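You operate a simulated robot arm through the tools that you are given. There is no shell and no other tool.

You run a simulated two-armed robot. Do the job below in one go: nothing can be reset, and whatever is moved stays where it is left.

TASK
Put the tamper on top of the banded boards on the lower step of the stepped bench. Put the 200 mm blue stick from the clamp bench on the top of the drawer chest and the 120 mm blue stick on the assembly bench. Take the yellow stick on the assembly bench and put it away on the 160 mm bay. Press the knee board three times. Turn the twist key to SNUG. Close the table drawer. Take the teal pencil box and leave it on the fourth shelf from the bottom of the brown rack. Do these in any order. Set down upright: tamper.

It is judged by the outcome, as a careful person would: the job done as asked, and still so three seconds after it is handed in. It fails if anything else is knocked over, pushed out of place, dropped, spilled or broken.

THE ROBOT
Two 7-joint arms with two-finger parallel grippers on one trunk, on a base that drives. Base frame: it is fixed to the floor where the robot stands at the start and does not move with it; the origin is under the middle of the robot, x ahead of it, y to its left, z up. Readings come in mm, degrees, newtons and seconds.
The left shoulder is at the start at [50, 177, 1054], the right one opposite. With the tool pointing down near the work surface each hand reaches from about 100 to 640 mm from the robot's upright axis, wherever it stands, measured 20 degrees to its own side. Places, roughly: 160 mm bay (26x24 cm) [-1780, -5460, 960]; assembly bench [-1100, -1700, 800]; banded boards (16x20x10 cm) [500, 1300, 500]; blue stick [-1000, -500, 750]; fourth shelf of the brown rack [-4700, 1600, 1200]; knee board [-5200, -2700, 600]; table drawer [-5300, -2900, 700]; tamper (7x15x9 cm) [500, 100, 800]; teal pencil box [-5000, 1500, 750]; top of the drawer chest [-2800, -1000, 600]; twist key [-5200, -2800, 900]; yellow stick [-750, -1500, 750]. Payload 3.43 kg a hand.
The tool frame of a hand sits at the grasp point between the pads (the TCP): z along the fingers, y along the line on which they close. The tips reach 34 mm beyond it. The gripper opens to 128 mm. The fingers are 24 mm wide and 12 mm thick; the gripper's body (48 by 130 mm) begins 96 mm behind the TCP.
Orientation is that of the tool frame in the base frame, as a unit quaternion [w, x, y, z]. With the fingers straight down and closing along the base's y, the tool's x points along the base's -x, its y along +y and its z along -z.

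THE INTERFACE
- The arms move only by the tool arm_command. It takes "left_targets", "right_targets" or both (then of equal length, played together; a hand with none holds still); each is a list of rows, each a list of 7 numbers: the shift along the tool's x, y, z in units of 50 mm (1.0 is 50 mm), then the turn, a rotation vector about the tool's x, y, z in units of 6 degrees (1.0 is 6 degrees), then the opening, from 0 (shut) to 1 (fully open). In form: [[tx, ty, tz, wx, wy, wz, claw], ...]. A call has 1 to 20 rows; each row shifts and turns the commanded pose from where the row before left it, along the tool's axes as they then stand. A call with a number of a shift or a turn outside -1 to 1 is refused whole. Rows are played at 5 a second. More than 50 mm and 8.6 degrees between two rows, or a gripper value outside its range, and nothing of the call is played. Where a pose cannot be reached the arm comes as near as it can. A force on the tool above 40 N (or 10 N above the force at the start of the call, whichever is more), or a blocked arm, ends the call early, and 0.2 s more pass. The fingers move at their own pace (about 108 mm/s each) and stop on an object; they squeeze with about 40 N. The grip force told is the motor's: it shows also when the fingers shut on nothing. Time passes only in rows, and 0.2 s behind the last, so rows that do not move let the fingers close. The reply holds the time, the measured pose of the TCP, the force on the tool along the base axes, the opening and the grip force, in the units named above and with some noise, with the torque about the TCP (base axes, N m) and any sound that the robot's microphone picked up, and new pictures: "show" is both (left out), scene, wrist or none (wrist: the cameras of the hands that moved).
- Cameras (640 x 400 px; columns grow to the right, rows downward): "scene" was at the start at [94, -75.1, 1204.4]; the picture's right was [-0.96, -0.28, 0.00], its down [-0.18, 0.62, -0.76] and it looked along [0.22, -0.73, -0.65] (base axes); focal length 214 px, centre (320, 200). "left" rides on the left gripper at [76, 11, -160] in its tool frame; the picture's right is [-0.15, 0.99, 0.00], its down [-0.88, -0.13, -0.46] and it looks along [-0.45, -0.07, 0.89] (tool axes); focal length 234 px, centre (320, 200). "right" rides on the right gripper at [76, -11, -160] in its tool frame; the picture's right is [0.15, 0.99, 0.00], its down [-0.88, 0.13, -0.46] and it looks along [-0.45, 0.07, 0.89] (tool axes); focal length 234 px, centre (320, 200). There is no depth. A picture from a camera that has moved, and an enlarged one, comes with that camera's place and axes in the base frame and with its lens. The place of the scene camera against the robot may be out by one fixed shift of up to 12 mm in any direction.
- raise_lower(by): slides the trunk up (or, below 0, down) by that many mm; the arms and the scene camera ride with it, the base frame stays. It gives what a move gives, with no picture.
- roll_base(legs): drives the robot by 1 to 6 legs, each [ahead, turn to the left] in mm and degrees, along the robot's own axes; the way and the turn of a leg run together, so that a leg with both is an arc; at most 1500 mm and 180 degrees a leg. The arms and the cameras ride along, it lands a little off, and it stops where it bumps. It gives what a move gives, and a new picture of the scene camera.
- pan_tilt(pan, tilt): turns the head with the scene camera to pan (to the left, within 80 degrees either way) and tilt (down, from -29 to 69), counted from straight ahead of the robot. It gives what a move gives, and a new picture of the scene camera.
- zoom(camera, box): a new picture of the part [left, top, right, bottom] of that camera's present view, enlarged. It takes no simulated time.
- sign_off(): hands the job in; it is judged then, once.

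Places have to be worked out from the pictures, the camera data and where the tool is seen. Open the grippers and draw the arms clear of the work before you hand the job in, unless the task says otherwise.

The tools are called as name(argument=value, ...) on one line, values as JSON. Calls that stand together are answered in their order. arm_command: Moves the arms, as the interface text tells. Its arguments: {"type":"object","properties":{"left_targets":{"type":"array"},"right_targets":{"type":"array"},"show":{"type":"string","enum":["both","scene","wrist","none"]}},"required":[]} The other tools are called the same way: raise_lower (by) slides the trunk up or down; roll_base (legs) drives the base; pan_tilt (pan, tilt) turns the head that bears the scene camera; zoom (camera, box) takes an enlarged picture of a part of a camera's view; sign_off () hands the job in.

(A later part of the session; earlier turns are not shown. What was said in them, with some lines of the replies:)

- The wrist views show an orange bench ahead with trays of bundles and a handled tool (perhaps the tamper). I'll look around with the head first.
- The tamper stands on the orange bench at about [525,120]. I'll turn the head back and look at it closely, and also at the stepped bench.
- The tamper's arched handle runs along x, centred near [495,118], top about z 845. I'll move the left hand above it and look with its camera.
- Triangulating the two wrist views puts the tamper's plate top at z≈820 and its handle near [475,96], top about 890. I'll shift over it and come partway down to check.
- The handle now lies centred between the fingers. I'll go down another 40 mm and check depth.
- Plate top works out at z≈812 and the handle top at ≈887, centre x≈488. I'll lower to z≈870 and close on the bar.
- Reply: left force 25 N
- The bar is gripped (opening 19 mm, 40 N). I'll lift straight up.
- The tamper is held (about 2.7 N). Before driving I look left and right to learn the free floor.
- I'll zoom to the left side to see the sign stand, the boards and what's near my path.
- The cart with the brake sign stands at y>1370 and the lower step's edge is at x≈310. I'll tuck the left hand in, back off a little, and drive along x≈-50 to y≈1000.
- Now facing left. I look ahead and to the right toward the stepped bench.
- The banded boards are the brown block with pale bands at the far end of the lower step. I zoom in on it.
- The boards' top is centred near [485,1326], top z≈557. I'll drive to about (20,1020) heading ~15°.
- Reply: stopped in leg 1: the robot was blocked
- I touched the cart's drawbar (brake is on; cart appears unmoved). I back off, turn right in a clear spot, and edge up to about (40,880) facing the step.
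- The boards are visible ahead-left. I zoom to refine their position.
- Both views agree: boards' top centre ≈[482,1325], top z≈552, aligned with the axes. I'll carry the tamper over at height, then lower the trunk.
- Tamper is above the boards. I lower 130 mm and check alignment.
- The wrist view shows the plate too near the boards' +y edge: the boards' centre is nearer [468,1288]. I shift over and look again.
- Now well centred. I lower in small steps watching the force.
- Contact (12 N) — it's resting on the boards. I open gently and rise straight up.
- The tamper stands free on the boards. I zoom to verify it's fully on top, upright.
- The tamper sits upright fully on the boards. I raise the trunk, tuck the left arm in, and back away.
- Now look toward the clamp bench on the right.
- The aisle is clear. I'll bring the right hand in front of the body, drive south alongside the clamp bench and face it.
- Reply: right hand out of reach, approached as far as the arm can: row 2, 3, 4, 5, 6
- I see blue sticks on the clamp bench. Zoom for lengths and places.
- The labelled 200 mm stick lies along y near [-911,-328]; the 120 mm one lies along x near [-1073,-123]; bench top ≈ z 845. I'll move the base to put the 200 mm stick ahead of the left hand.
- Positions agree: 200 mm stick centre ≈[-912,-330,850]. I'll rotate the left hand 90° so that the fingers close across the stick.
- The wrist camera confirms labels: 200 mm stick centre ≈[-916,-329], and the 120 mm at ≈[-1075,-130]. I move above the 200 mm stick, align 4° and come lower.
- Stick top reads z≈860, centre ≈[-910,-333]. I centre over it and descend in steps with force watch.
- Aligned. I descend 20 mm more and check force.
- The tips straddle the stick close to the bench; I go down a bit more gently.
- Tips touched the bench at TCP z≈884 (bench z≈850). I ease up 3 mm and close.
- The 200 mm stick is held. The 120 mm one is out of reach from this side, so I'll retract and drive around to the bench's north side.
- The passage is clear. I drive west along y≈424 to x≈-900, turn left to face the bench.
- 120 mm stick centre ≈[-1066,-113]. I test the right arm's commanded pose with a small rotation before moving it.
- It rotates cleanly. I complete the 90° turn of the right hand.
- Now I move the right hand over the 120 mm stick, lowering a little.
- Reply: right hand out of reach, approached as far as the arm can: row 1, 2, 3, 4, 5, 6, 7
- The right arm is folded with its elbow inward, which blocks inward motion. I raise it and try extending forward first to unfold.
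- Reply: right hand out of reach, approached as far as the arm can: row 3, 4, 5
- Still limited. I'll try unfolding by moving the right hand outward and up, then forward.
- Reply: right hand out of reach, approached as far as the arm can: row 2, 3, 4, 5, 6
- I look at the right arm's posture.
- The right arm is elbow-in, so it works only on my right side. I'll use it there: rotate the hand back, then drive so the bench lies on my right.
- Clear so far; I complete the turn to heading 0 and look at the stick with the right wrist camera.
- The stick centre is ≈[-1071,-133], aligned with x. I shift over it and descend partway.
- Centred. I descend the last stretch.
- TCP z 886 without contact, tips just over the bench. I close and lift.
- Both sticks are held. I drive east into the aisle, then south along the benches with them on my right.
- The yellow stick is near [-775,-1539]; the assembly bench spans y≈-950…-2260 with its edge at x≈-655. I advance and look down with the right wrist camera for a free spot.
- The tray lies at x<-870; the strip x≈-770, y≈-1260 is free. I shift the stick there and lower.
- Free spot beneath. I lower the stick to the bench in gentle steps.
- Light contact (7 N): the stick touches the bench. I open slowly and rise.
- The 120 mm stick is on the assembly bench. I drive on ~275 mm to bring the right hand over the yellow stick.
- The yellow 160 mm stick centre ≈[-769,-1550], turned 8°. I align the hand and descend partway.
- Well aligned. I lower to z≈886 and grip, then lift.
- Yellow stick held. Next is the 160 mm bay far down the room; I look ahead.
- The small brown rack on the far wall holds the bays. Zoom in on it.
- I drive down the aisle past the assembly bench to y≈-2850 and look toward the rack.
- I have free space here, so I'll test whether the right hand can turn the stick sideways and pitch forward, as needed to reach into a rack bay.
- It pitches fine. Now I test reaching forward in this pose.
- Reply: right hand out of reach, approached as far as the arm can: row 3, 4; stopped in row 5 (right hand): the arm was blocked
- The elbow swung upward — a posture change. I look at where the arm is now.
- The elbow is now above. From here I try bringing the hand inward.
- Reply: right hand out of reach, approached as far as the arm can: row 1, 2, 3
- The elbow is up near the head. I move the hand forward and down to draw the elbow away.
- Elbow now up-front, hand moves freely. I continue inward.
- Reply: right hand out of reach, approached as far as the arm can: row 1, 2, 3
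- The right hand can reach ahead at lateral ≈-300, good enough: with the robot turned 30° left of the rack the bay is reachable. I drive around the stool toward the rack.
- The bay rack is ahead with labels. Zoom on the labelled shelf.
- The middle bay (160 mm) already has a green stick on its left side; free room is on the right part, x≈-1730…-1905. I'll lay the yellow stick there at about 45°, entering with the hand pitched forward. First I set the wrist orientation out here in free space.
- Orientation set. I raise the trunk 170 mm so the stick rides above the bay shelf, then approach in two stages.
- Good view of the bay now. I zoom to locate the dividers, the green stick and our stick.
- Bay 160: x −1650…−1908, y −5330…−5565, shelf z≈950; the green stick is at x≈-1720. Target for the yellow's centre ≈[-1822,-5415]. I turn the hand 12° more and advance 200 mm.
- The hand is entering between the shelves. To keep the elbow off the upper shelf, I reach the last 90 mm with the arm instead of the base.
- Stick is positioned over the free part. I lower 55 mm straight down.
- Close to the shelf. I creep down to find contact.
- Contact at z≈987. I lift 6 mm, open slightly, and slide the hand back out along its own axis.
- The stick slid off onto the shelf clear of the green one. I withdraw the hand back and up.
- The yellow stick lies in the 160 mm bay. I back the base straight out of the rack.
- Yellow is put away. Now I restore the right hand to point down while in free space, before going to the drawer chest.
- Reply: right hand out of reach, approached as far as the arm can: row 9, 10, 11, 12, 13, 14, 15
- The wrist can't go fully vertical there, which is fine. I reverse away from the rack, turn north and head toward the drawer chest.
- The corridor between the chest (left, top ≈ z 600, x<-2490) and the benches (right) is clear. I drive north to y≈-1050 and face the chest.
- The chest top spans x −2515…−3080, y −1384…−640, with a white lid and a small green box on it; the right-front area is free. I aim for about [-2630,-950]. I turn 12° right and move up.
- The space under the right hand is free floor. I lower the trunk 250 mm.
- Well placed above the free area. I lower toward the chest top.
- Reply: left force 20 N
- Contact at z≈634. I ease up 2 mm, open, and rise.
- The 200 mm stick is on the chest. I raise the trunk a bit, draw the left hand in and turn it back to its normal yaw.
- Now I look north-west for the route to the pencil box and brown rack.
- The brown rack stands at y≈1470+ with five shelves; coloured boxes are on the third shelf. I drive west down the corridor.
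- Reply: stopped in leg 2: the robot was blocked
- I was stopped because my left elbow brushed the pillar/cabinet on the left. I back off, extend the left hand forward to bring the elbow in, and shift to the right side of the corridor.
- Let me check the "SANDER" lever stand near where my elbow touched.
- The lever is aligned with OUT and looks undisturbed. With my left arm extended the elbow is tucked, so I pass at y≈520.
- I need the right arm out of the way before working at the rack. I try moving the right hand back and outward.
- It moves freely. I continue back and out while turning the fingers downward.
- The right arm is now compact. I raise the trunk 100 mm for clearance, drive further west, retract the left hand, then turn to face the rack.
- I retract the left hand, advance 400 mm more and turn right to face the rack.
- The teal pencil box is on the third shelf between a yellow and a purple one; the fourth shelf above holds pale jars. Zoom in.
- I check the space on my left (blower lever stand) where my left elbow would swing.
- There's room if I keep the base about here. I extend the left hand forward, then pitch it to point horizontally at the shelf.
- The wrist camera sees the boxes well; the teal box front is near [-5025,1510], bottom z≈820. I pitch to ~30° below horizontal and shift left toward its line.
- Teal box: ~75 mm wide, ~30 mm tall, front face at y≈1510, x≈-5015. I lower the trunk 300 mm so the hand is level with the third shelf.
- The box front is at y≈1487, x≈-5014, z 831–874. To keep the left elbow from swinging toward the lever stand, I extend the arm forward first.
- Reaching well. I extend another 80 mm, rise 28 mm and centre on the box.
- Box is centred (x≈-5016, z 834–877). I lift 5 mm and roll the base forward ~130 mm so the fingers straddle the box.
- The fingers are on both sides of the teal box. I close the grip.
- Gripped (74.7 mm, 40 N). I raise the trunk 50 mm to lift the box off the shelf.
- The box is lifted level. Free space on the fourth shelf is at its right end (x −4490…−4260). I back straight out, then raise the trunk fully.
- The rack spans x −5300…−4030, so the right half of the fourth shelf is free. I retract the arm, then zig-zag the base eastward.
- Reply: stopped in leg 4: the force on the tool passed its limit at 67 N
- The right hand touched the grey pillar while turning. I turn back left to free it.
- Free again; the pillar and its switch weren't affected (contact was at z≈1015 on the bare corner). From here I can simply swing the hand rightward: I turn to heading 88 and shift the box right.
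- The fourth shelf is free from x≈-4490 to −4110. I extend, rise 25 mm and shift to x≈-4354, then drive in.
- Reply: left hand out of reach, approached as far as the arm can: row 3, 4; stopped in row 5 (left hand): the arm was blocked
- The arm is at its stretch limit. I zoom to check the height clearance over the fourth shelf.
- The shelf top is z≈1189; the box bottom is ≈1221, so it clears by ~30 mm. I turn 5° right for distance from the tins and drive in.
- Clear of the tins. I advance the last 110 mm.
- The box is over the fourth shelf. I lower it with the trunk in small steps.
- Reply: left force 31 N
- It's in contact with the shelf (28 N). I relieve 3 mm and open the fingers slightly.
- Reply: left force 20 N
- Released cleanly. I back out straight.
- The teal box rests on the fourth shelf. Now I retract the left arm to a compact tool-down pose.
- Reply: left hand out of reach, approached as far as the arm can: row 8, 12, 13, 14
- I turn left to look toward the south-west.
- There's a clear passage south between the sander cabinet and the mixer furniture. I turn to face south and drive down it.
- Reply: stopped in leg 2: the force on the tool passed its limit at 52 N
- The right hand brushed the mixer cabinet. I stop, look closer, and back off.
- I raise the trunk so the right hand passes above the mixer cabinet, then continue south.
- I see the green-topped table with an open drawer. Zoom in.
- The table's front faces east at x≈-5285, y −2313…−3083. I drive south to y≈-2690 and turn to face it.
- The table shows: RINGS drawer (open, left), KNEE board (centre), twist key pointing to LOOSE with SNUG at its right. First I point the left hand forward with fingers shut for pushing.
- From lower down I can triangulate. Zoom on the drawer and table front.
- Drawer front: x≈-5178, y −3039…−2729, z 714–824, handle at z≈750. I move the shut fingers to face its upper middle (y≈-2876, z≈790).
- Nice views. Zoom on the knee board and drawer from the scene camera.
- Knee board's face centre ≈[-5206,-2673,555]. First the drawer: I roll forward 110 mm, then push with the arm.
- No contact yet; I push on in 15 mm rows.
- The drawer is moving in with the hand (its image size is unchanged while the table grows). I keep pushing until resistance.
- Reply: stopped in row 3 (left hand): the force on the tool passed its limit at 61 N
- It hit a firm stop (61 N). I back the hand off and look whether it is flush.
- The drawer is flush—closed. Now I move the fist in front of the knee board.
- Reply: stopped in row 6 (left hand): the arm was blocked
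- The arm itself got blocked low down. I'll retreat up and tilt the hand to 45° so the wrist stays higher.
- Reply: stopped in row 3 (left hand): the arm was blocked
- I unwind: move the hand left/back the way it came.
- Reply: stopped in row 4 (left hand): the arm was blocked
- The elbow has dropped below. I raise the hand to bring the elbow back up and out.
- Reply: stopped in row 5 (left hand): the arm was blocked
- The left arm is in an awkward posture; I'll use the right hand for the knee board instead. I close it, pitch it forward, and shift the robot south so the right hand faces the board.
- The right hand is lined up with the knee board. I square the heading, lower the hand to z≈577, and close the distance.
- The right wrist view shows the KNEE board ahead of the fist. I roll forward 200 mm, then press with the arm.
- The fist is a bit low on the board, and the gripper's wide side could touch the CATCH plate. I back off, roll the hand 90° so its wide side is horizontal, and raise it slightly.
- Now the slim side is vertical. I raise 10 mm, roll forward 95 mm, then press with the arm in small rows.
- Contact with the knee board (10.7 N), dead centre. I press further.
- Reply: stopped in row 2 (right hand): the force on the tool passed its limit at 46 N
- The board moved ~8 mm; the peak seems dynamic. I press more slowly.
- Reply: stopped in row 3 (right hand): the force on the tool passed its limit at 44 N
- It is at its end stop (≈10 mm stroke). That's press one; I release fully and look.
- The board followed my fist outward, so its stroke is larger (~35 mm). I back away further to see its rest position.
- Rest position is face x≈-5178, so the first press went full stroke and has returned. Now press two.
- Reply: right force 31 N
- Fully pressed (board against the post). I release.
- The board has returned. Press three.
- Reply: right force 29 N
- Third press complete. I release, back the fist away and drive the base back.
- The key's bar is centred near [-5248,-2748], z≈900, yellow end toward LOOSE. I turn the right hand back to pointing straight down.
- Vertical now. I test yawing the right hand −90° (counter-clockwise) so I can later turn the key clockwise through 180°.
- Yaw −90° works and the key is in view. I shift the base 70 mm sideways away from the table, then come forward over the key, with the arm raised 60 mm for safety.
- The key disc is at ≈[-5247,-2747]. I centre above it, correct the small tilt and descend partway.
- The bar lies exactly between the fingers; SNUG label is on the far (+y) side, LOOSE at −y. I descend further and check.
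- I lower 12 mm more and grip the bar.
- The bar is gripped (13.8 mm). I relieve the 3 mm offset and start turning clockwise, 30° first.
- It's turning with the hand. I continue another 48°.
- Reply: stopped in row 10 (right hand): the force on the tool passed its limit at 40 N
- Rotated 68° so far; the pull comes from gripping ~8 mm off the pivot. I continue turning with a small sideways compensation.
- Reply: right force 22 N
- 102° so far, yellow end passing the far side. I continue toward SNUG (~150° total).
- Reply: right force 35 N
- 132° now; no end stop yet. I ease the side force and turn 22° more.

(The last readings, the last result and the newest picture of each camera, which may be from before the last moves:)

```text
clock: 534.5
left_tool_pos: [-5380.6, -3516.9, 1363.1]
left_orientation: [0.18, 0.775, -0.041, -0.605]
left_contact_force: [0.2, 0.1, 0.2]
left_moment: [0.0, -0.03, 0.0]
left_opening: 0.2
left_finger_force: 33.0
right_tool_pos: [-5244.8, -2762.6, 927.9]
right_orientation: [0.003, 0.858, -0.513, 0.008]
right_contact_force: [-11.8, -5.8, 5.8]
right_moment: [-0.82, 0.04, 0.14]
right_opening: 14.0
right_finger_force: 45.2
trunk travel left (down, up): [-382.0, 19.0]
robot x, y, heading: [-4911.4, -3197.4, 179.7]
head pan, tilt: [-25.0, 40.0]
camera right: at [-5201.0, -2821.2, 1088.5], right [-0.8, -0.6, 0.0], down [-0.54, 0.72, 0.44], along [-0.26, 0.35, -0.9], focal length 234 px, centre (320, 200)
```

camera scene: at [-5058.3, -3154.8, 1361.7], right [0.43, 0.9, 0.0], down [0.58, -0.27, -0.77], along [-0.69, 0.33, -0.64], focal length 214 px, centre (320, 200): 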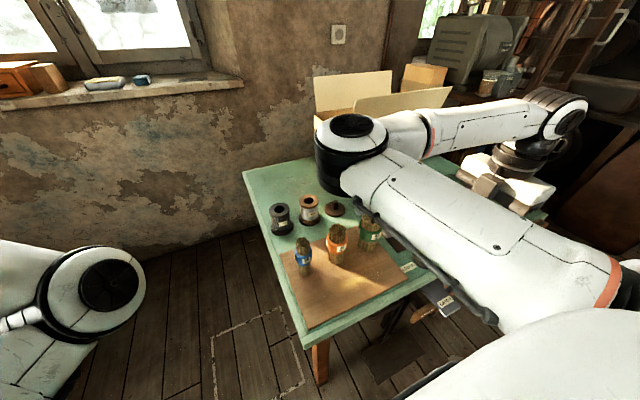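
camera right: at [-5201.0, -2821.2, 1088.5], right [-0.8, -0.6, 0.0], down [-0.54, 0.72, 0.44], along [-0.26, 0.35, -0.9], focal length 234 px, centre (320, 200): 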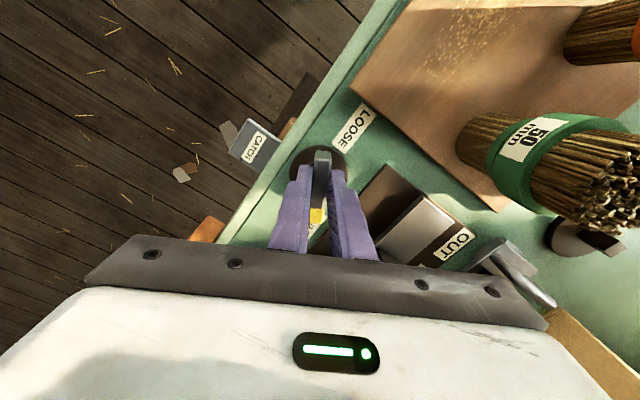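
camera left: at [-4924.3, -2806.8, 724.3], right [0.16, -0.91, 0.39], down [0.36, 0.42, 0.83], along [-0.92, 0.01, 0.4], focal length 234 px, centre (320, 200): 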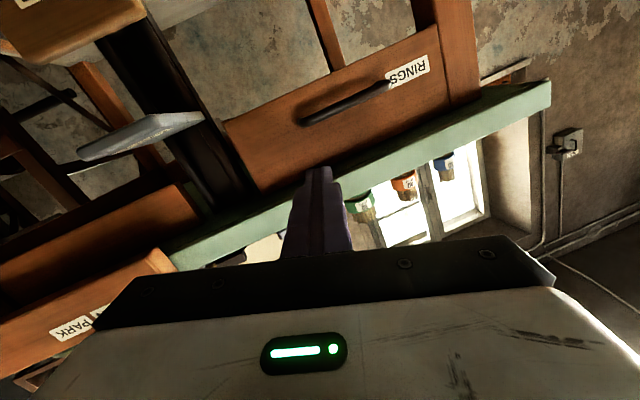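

Total 151°; the yellow end points at 118°, the SNUG label sits at ≈116°. I nudge 3° more and release.

arm_command(right_targets=[[0, 0.02, 0, 0, 0, 0.5, 0], [0, 0, 0, 0, 0, 0, 0]], show="none")

arm_command(right_targets=[[0, 0, 0, 0, 0, 0, 0.15], [0, 0, 0, 0, 0, 0, 0.3], [0, 0, 0, 0, 0, 0, 0.35], [0, 0, -0.4, 0, 0, 0, 0.35], [0, 0, -0.8, 0, 0, 0, 0.35], [0, 0, -0.8, 0, 0, 0, 0.35], [0, 0, 0, 0, 0, 0, 0.35]], show="wrist")

zoom(camera="right", box=[220, 80, 420, 260])

```text
clock: 535.1
left_tool_pos: [-5379.4, -3516.8, 1363.0]
left_orientation: [0.181, 0.775, -0.041, -0.604]
left_contact_force: [0.2, 0.3, 0.2]
left_moment: [0.05, 0.0, -0.02]
left_opening: 0.2
left_finger_force: 33.0
right_tool_pos: [-5246.1, -2763.5, 927.9]
right_orientation: [0.001, 0.844, -0.536, 0.009]
right_contact_force: [-7.3, -3.9, 9.9]
right_moment: [-0.56, 0.19, 0.12]
right_opening: 13.8
right_finger_force: 44.9
trunk travel left (down, up): [-382.0, 19.0]
robot x, y, heading: [-4907.4, -3198.7, 179.6]
head pan, tilt: [-25.0, 40.0]
```

```text
clock: 536.8
left_tool_pos: [-5378.7, -3515.7, 1364.9]
left_orientation: [0.181, 0.775, -0.041, -0.605]
left_contact_force: [-0.4, -0.9, -0.2]
left_moment: [0.01, 0.0, 0.0]
left_opening: 0.0
left_finger_force: 33.1
right_tool_pos: [-5242.0, -2758.9, 1021.2]
right_orientation: [0.004, 0.841, -0.541, 0.017]
right_contact_force: [-0.1, 0.5, -0.7]
right_moment: [0.01, 0.02, 0.0]
right_opening: 44.6
right_finger_force: 0.0
trunk travel left (down, up): [-382.0, 19.0]
robot x, y, heading: [-4911.4, -3198.8, 180.0]
head pan, tilt: [-25.0, 40.0]
camera right: at [-5203.5, -2819.5, 1182.3], right [-0.84, -0.54, -0.01], down [-0.49, 0.76, 0.43], along [-0.23, 0.36, -0.9], focal length 234 px, centre (320, 200)
```

right: 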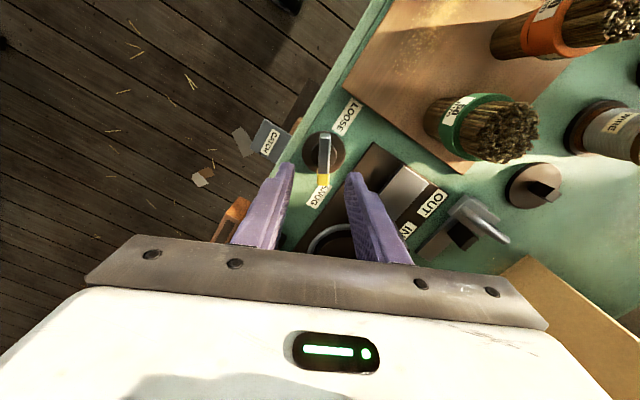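

```text
2.22 times, centred on (320, 170) of right
camera zoom: at [-5203.5, -2819.5, 1182.3], right [-0.84, -0.54, -0.01], down [-0.49, 0.76, 0.43], along [-0.23, 0.36, -0.9], focal length 520 px, centre (320, 267)
```

zoom: 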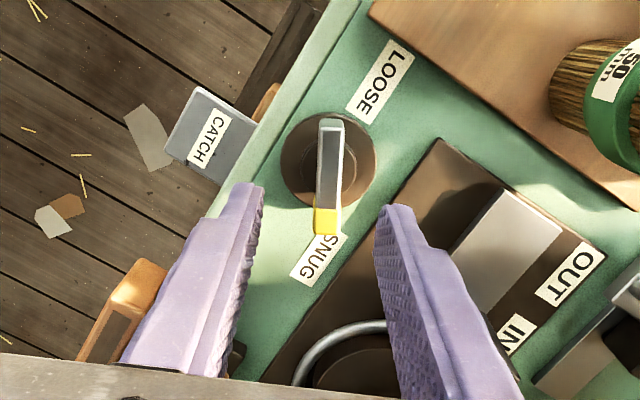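

The pointer is at SNUG. I raise, back away from the table, open the grippers and check the table once more.

arm_command(left_targets=[[0, 0, 0, 0, 0, 0, 0.5], [0, 0, 0, 0, 0, 0, 0.8], [0, 0, 0, 0, 0, 0, 0.8]], right_targets=[[0, 0, -0.8, 0, 0, 0, 0.4], [0, 0, -0.8, 0, 0, 0, 0.4], [0, 0, 0, 0, 0, 0, 0.4]], show="none")

roll_base(legs=[[-500, 0]])

pan_tilt(pan=-20, tilt=35)

zoom(camera="scene", box=[220, 120, 460, 300])

```text
clock: 537.5
left_tool_pos: [-5379.3, -3515.9, 1363.7]
left_orientation: [0.181, 0.775, -0.042, -0.604]
left_contact_force: [-0.2, 0.2, -0.6]
left_moment: [0.02, -0.01, 0.0]
left_opening: 102.3
left_finger_force: 0.1
right_tool_pos: [-5239.7, -2755.7, 1096.0]
right_orientation: [0.009, 0.836, -0.548, 0.023]
right_contact_force: [-0.2, 1.2, 0.1]
right_moment: [0.01, 0.03, 0.03]
right_opening: 51.4
right_finger_force: 0.1
trunk travel left (down, up): [-382.0, 19.0]
robot x, y, heading: [-4910.8, -3199.1, 179.6]
head pan, tilt: [-25.0, 40.0]
```

```text
clock: 540.5
left_tool_pos: [-4874.5, -3518.7, 1365.2]
left_orientation: [0.181, 0.774, -0.041, -0.605]
left_contact_force: [1.1, 0.3, 0.9]
left_moment: [0.02, -0.01, 0.0]
left_opening: 102.6
left_finger_force: 0.0
right_tool_pos: [-4737.9, -2758.8, 1100.2]
right_orientation: [0.016, 0.836, -0.548, 0.017]
right_contact_force: [0.2, -0.7, -0.5]
right_moment: [-0.02, 0.03, 0.01]
right_opening: 51.0
right_finger_force: 0.1
trunk travel left (down, up): [-382.0, 19.0]
robot x, y, heading: [-4407.2, -3198.7, 179.7]
head pan, tilt: [-25.0, 40.0]
camera scene: at [-4552.7, -3157.8, 1361.8], right [0.43, 0.9, 0.0], down [0.58, -0.28, -0.77], along [-0.69, 0.33, -0.64], focal length 214 px, centre (320, 200)
```

scene: 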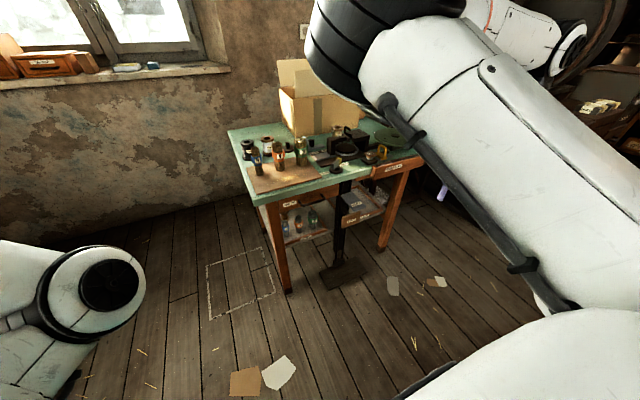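

```text
clock: 541.2
left_tool_pos: [-4875.8, -3517.9, 1364.3]
left_orientation: [0.181, 0.775, -0.041, -0.604]
left_contact_force: [0.6, -0.2, 0.1]
left_moment: [0.03, -0.01, 0.0]
left_opening: 102.3
left_finger_force: 0.1
right_tool_pos: [-4736.0, -2756.6, 1097.6]
right_orientation: [0.018, 0.835, -0.55, 0.019]
right_contact_force: [0.4, -1.0, 0.1]
right_moment: [-0.01, -0.04, 0.0]
right_opening: 51.2
right_finger_force: 0.1
trunk travel left (down, up): [-382.0, 19.0]
robot x, y, heading: [-4405.4, -3201.7, 179.6]
head pan, tilt: [-20.0, 35.0]
camera scene: at [-4558.9, -3163.5, 1369.3], right [0.35, 0.94, 0.0], down [0.54, -0.2, -0.82], along [-0.77, 0.29, -0.57], focal length 214 px, centre (320, 200)
```

scene: 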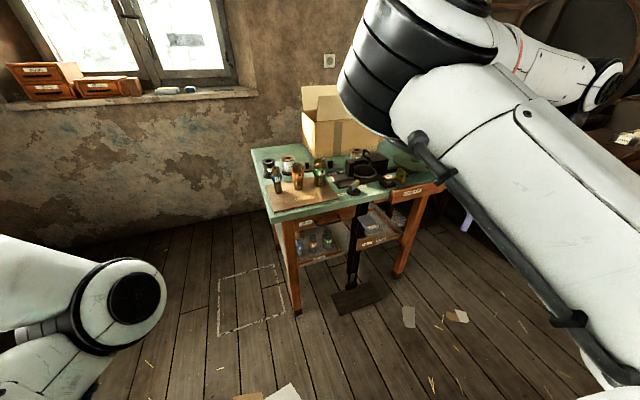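

```text
2.22 times, centred on (340, 210) of scene
camera zoom: at [-4558.9, -3163.5, 1369.3], right [0.35, 0.94, 0.0], down [0.54, -0.2, -0.82], along [-0.77, 0.29, -0.57], focal length 477 px, centre (276, 178)
```

zoom: 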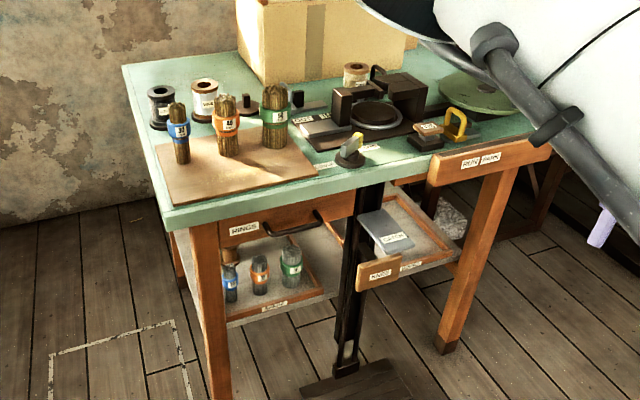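

Everything on the table is as wanted: drawer flush, key at SNUG, knee board back at rest, arms clear and grippers open. I hand the job in.

sign_off()

```text
The job is handed in.
```

I did all eight things on the list and handed the job in, but I also bumped into a few things along the way. The result hasn't come back, so I don't know yet how it was judged.

| Item | Where it ended up |
|---|---|
| Tamper | Upright on the banded boards. It slid about 15 mm sideways when I let go, but is still fully on top. |
| 200 mm blue stick | On top of the drawer chest, front right |
| 120 mm blue stick | On the assembly bench, next to the tray |
| Yellow stick | In the 160 mm bay, lying at an angle beside the green one |
| Teal pencil box | On the fourth shelf of the brown rack, right-hand side |
| Table drawer | Pushed to a firm stop and flush |
| Knee board | Pressed three times; each press reached the stop and the board returned to rest. The first was one push with pauses. |
| Twist key | Turned about 154°; the yellow end points at SNUG, within a few degrees of the label |

**Bumps:** None of these looked out of place afterwards, but I didn't check them all closely:
- **Cart:** the base hit its drawbar, with the brake on.
- **Sander:** my left elbow was blocked near the "SANDER" lever stand. The lever still reads OUT, though I had no earlier view to compare it with.
- **Grey pillar:** my right hand hit a bare corner at about 67 N.
- **Mixer cabinet:** my right hand hit it at about 52 N. I didn't look at it again after driving past.

Both grippers are open and clear of the work.
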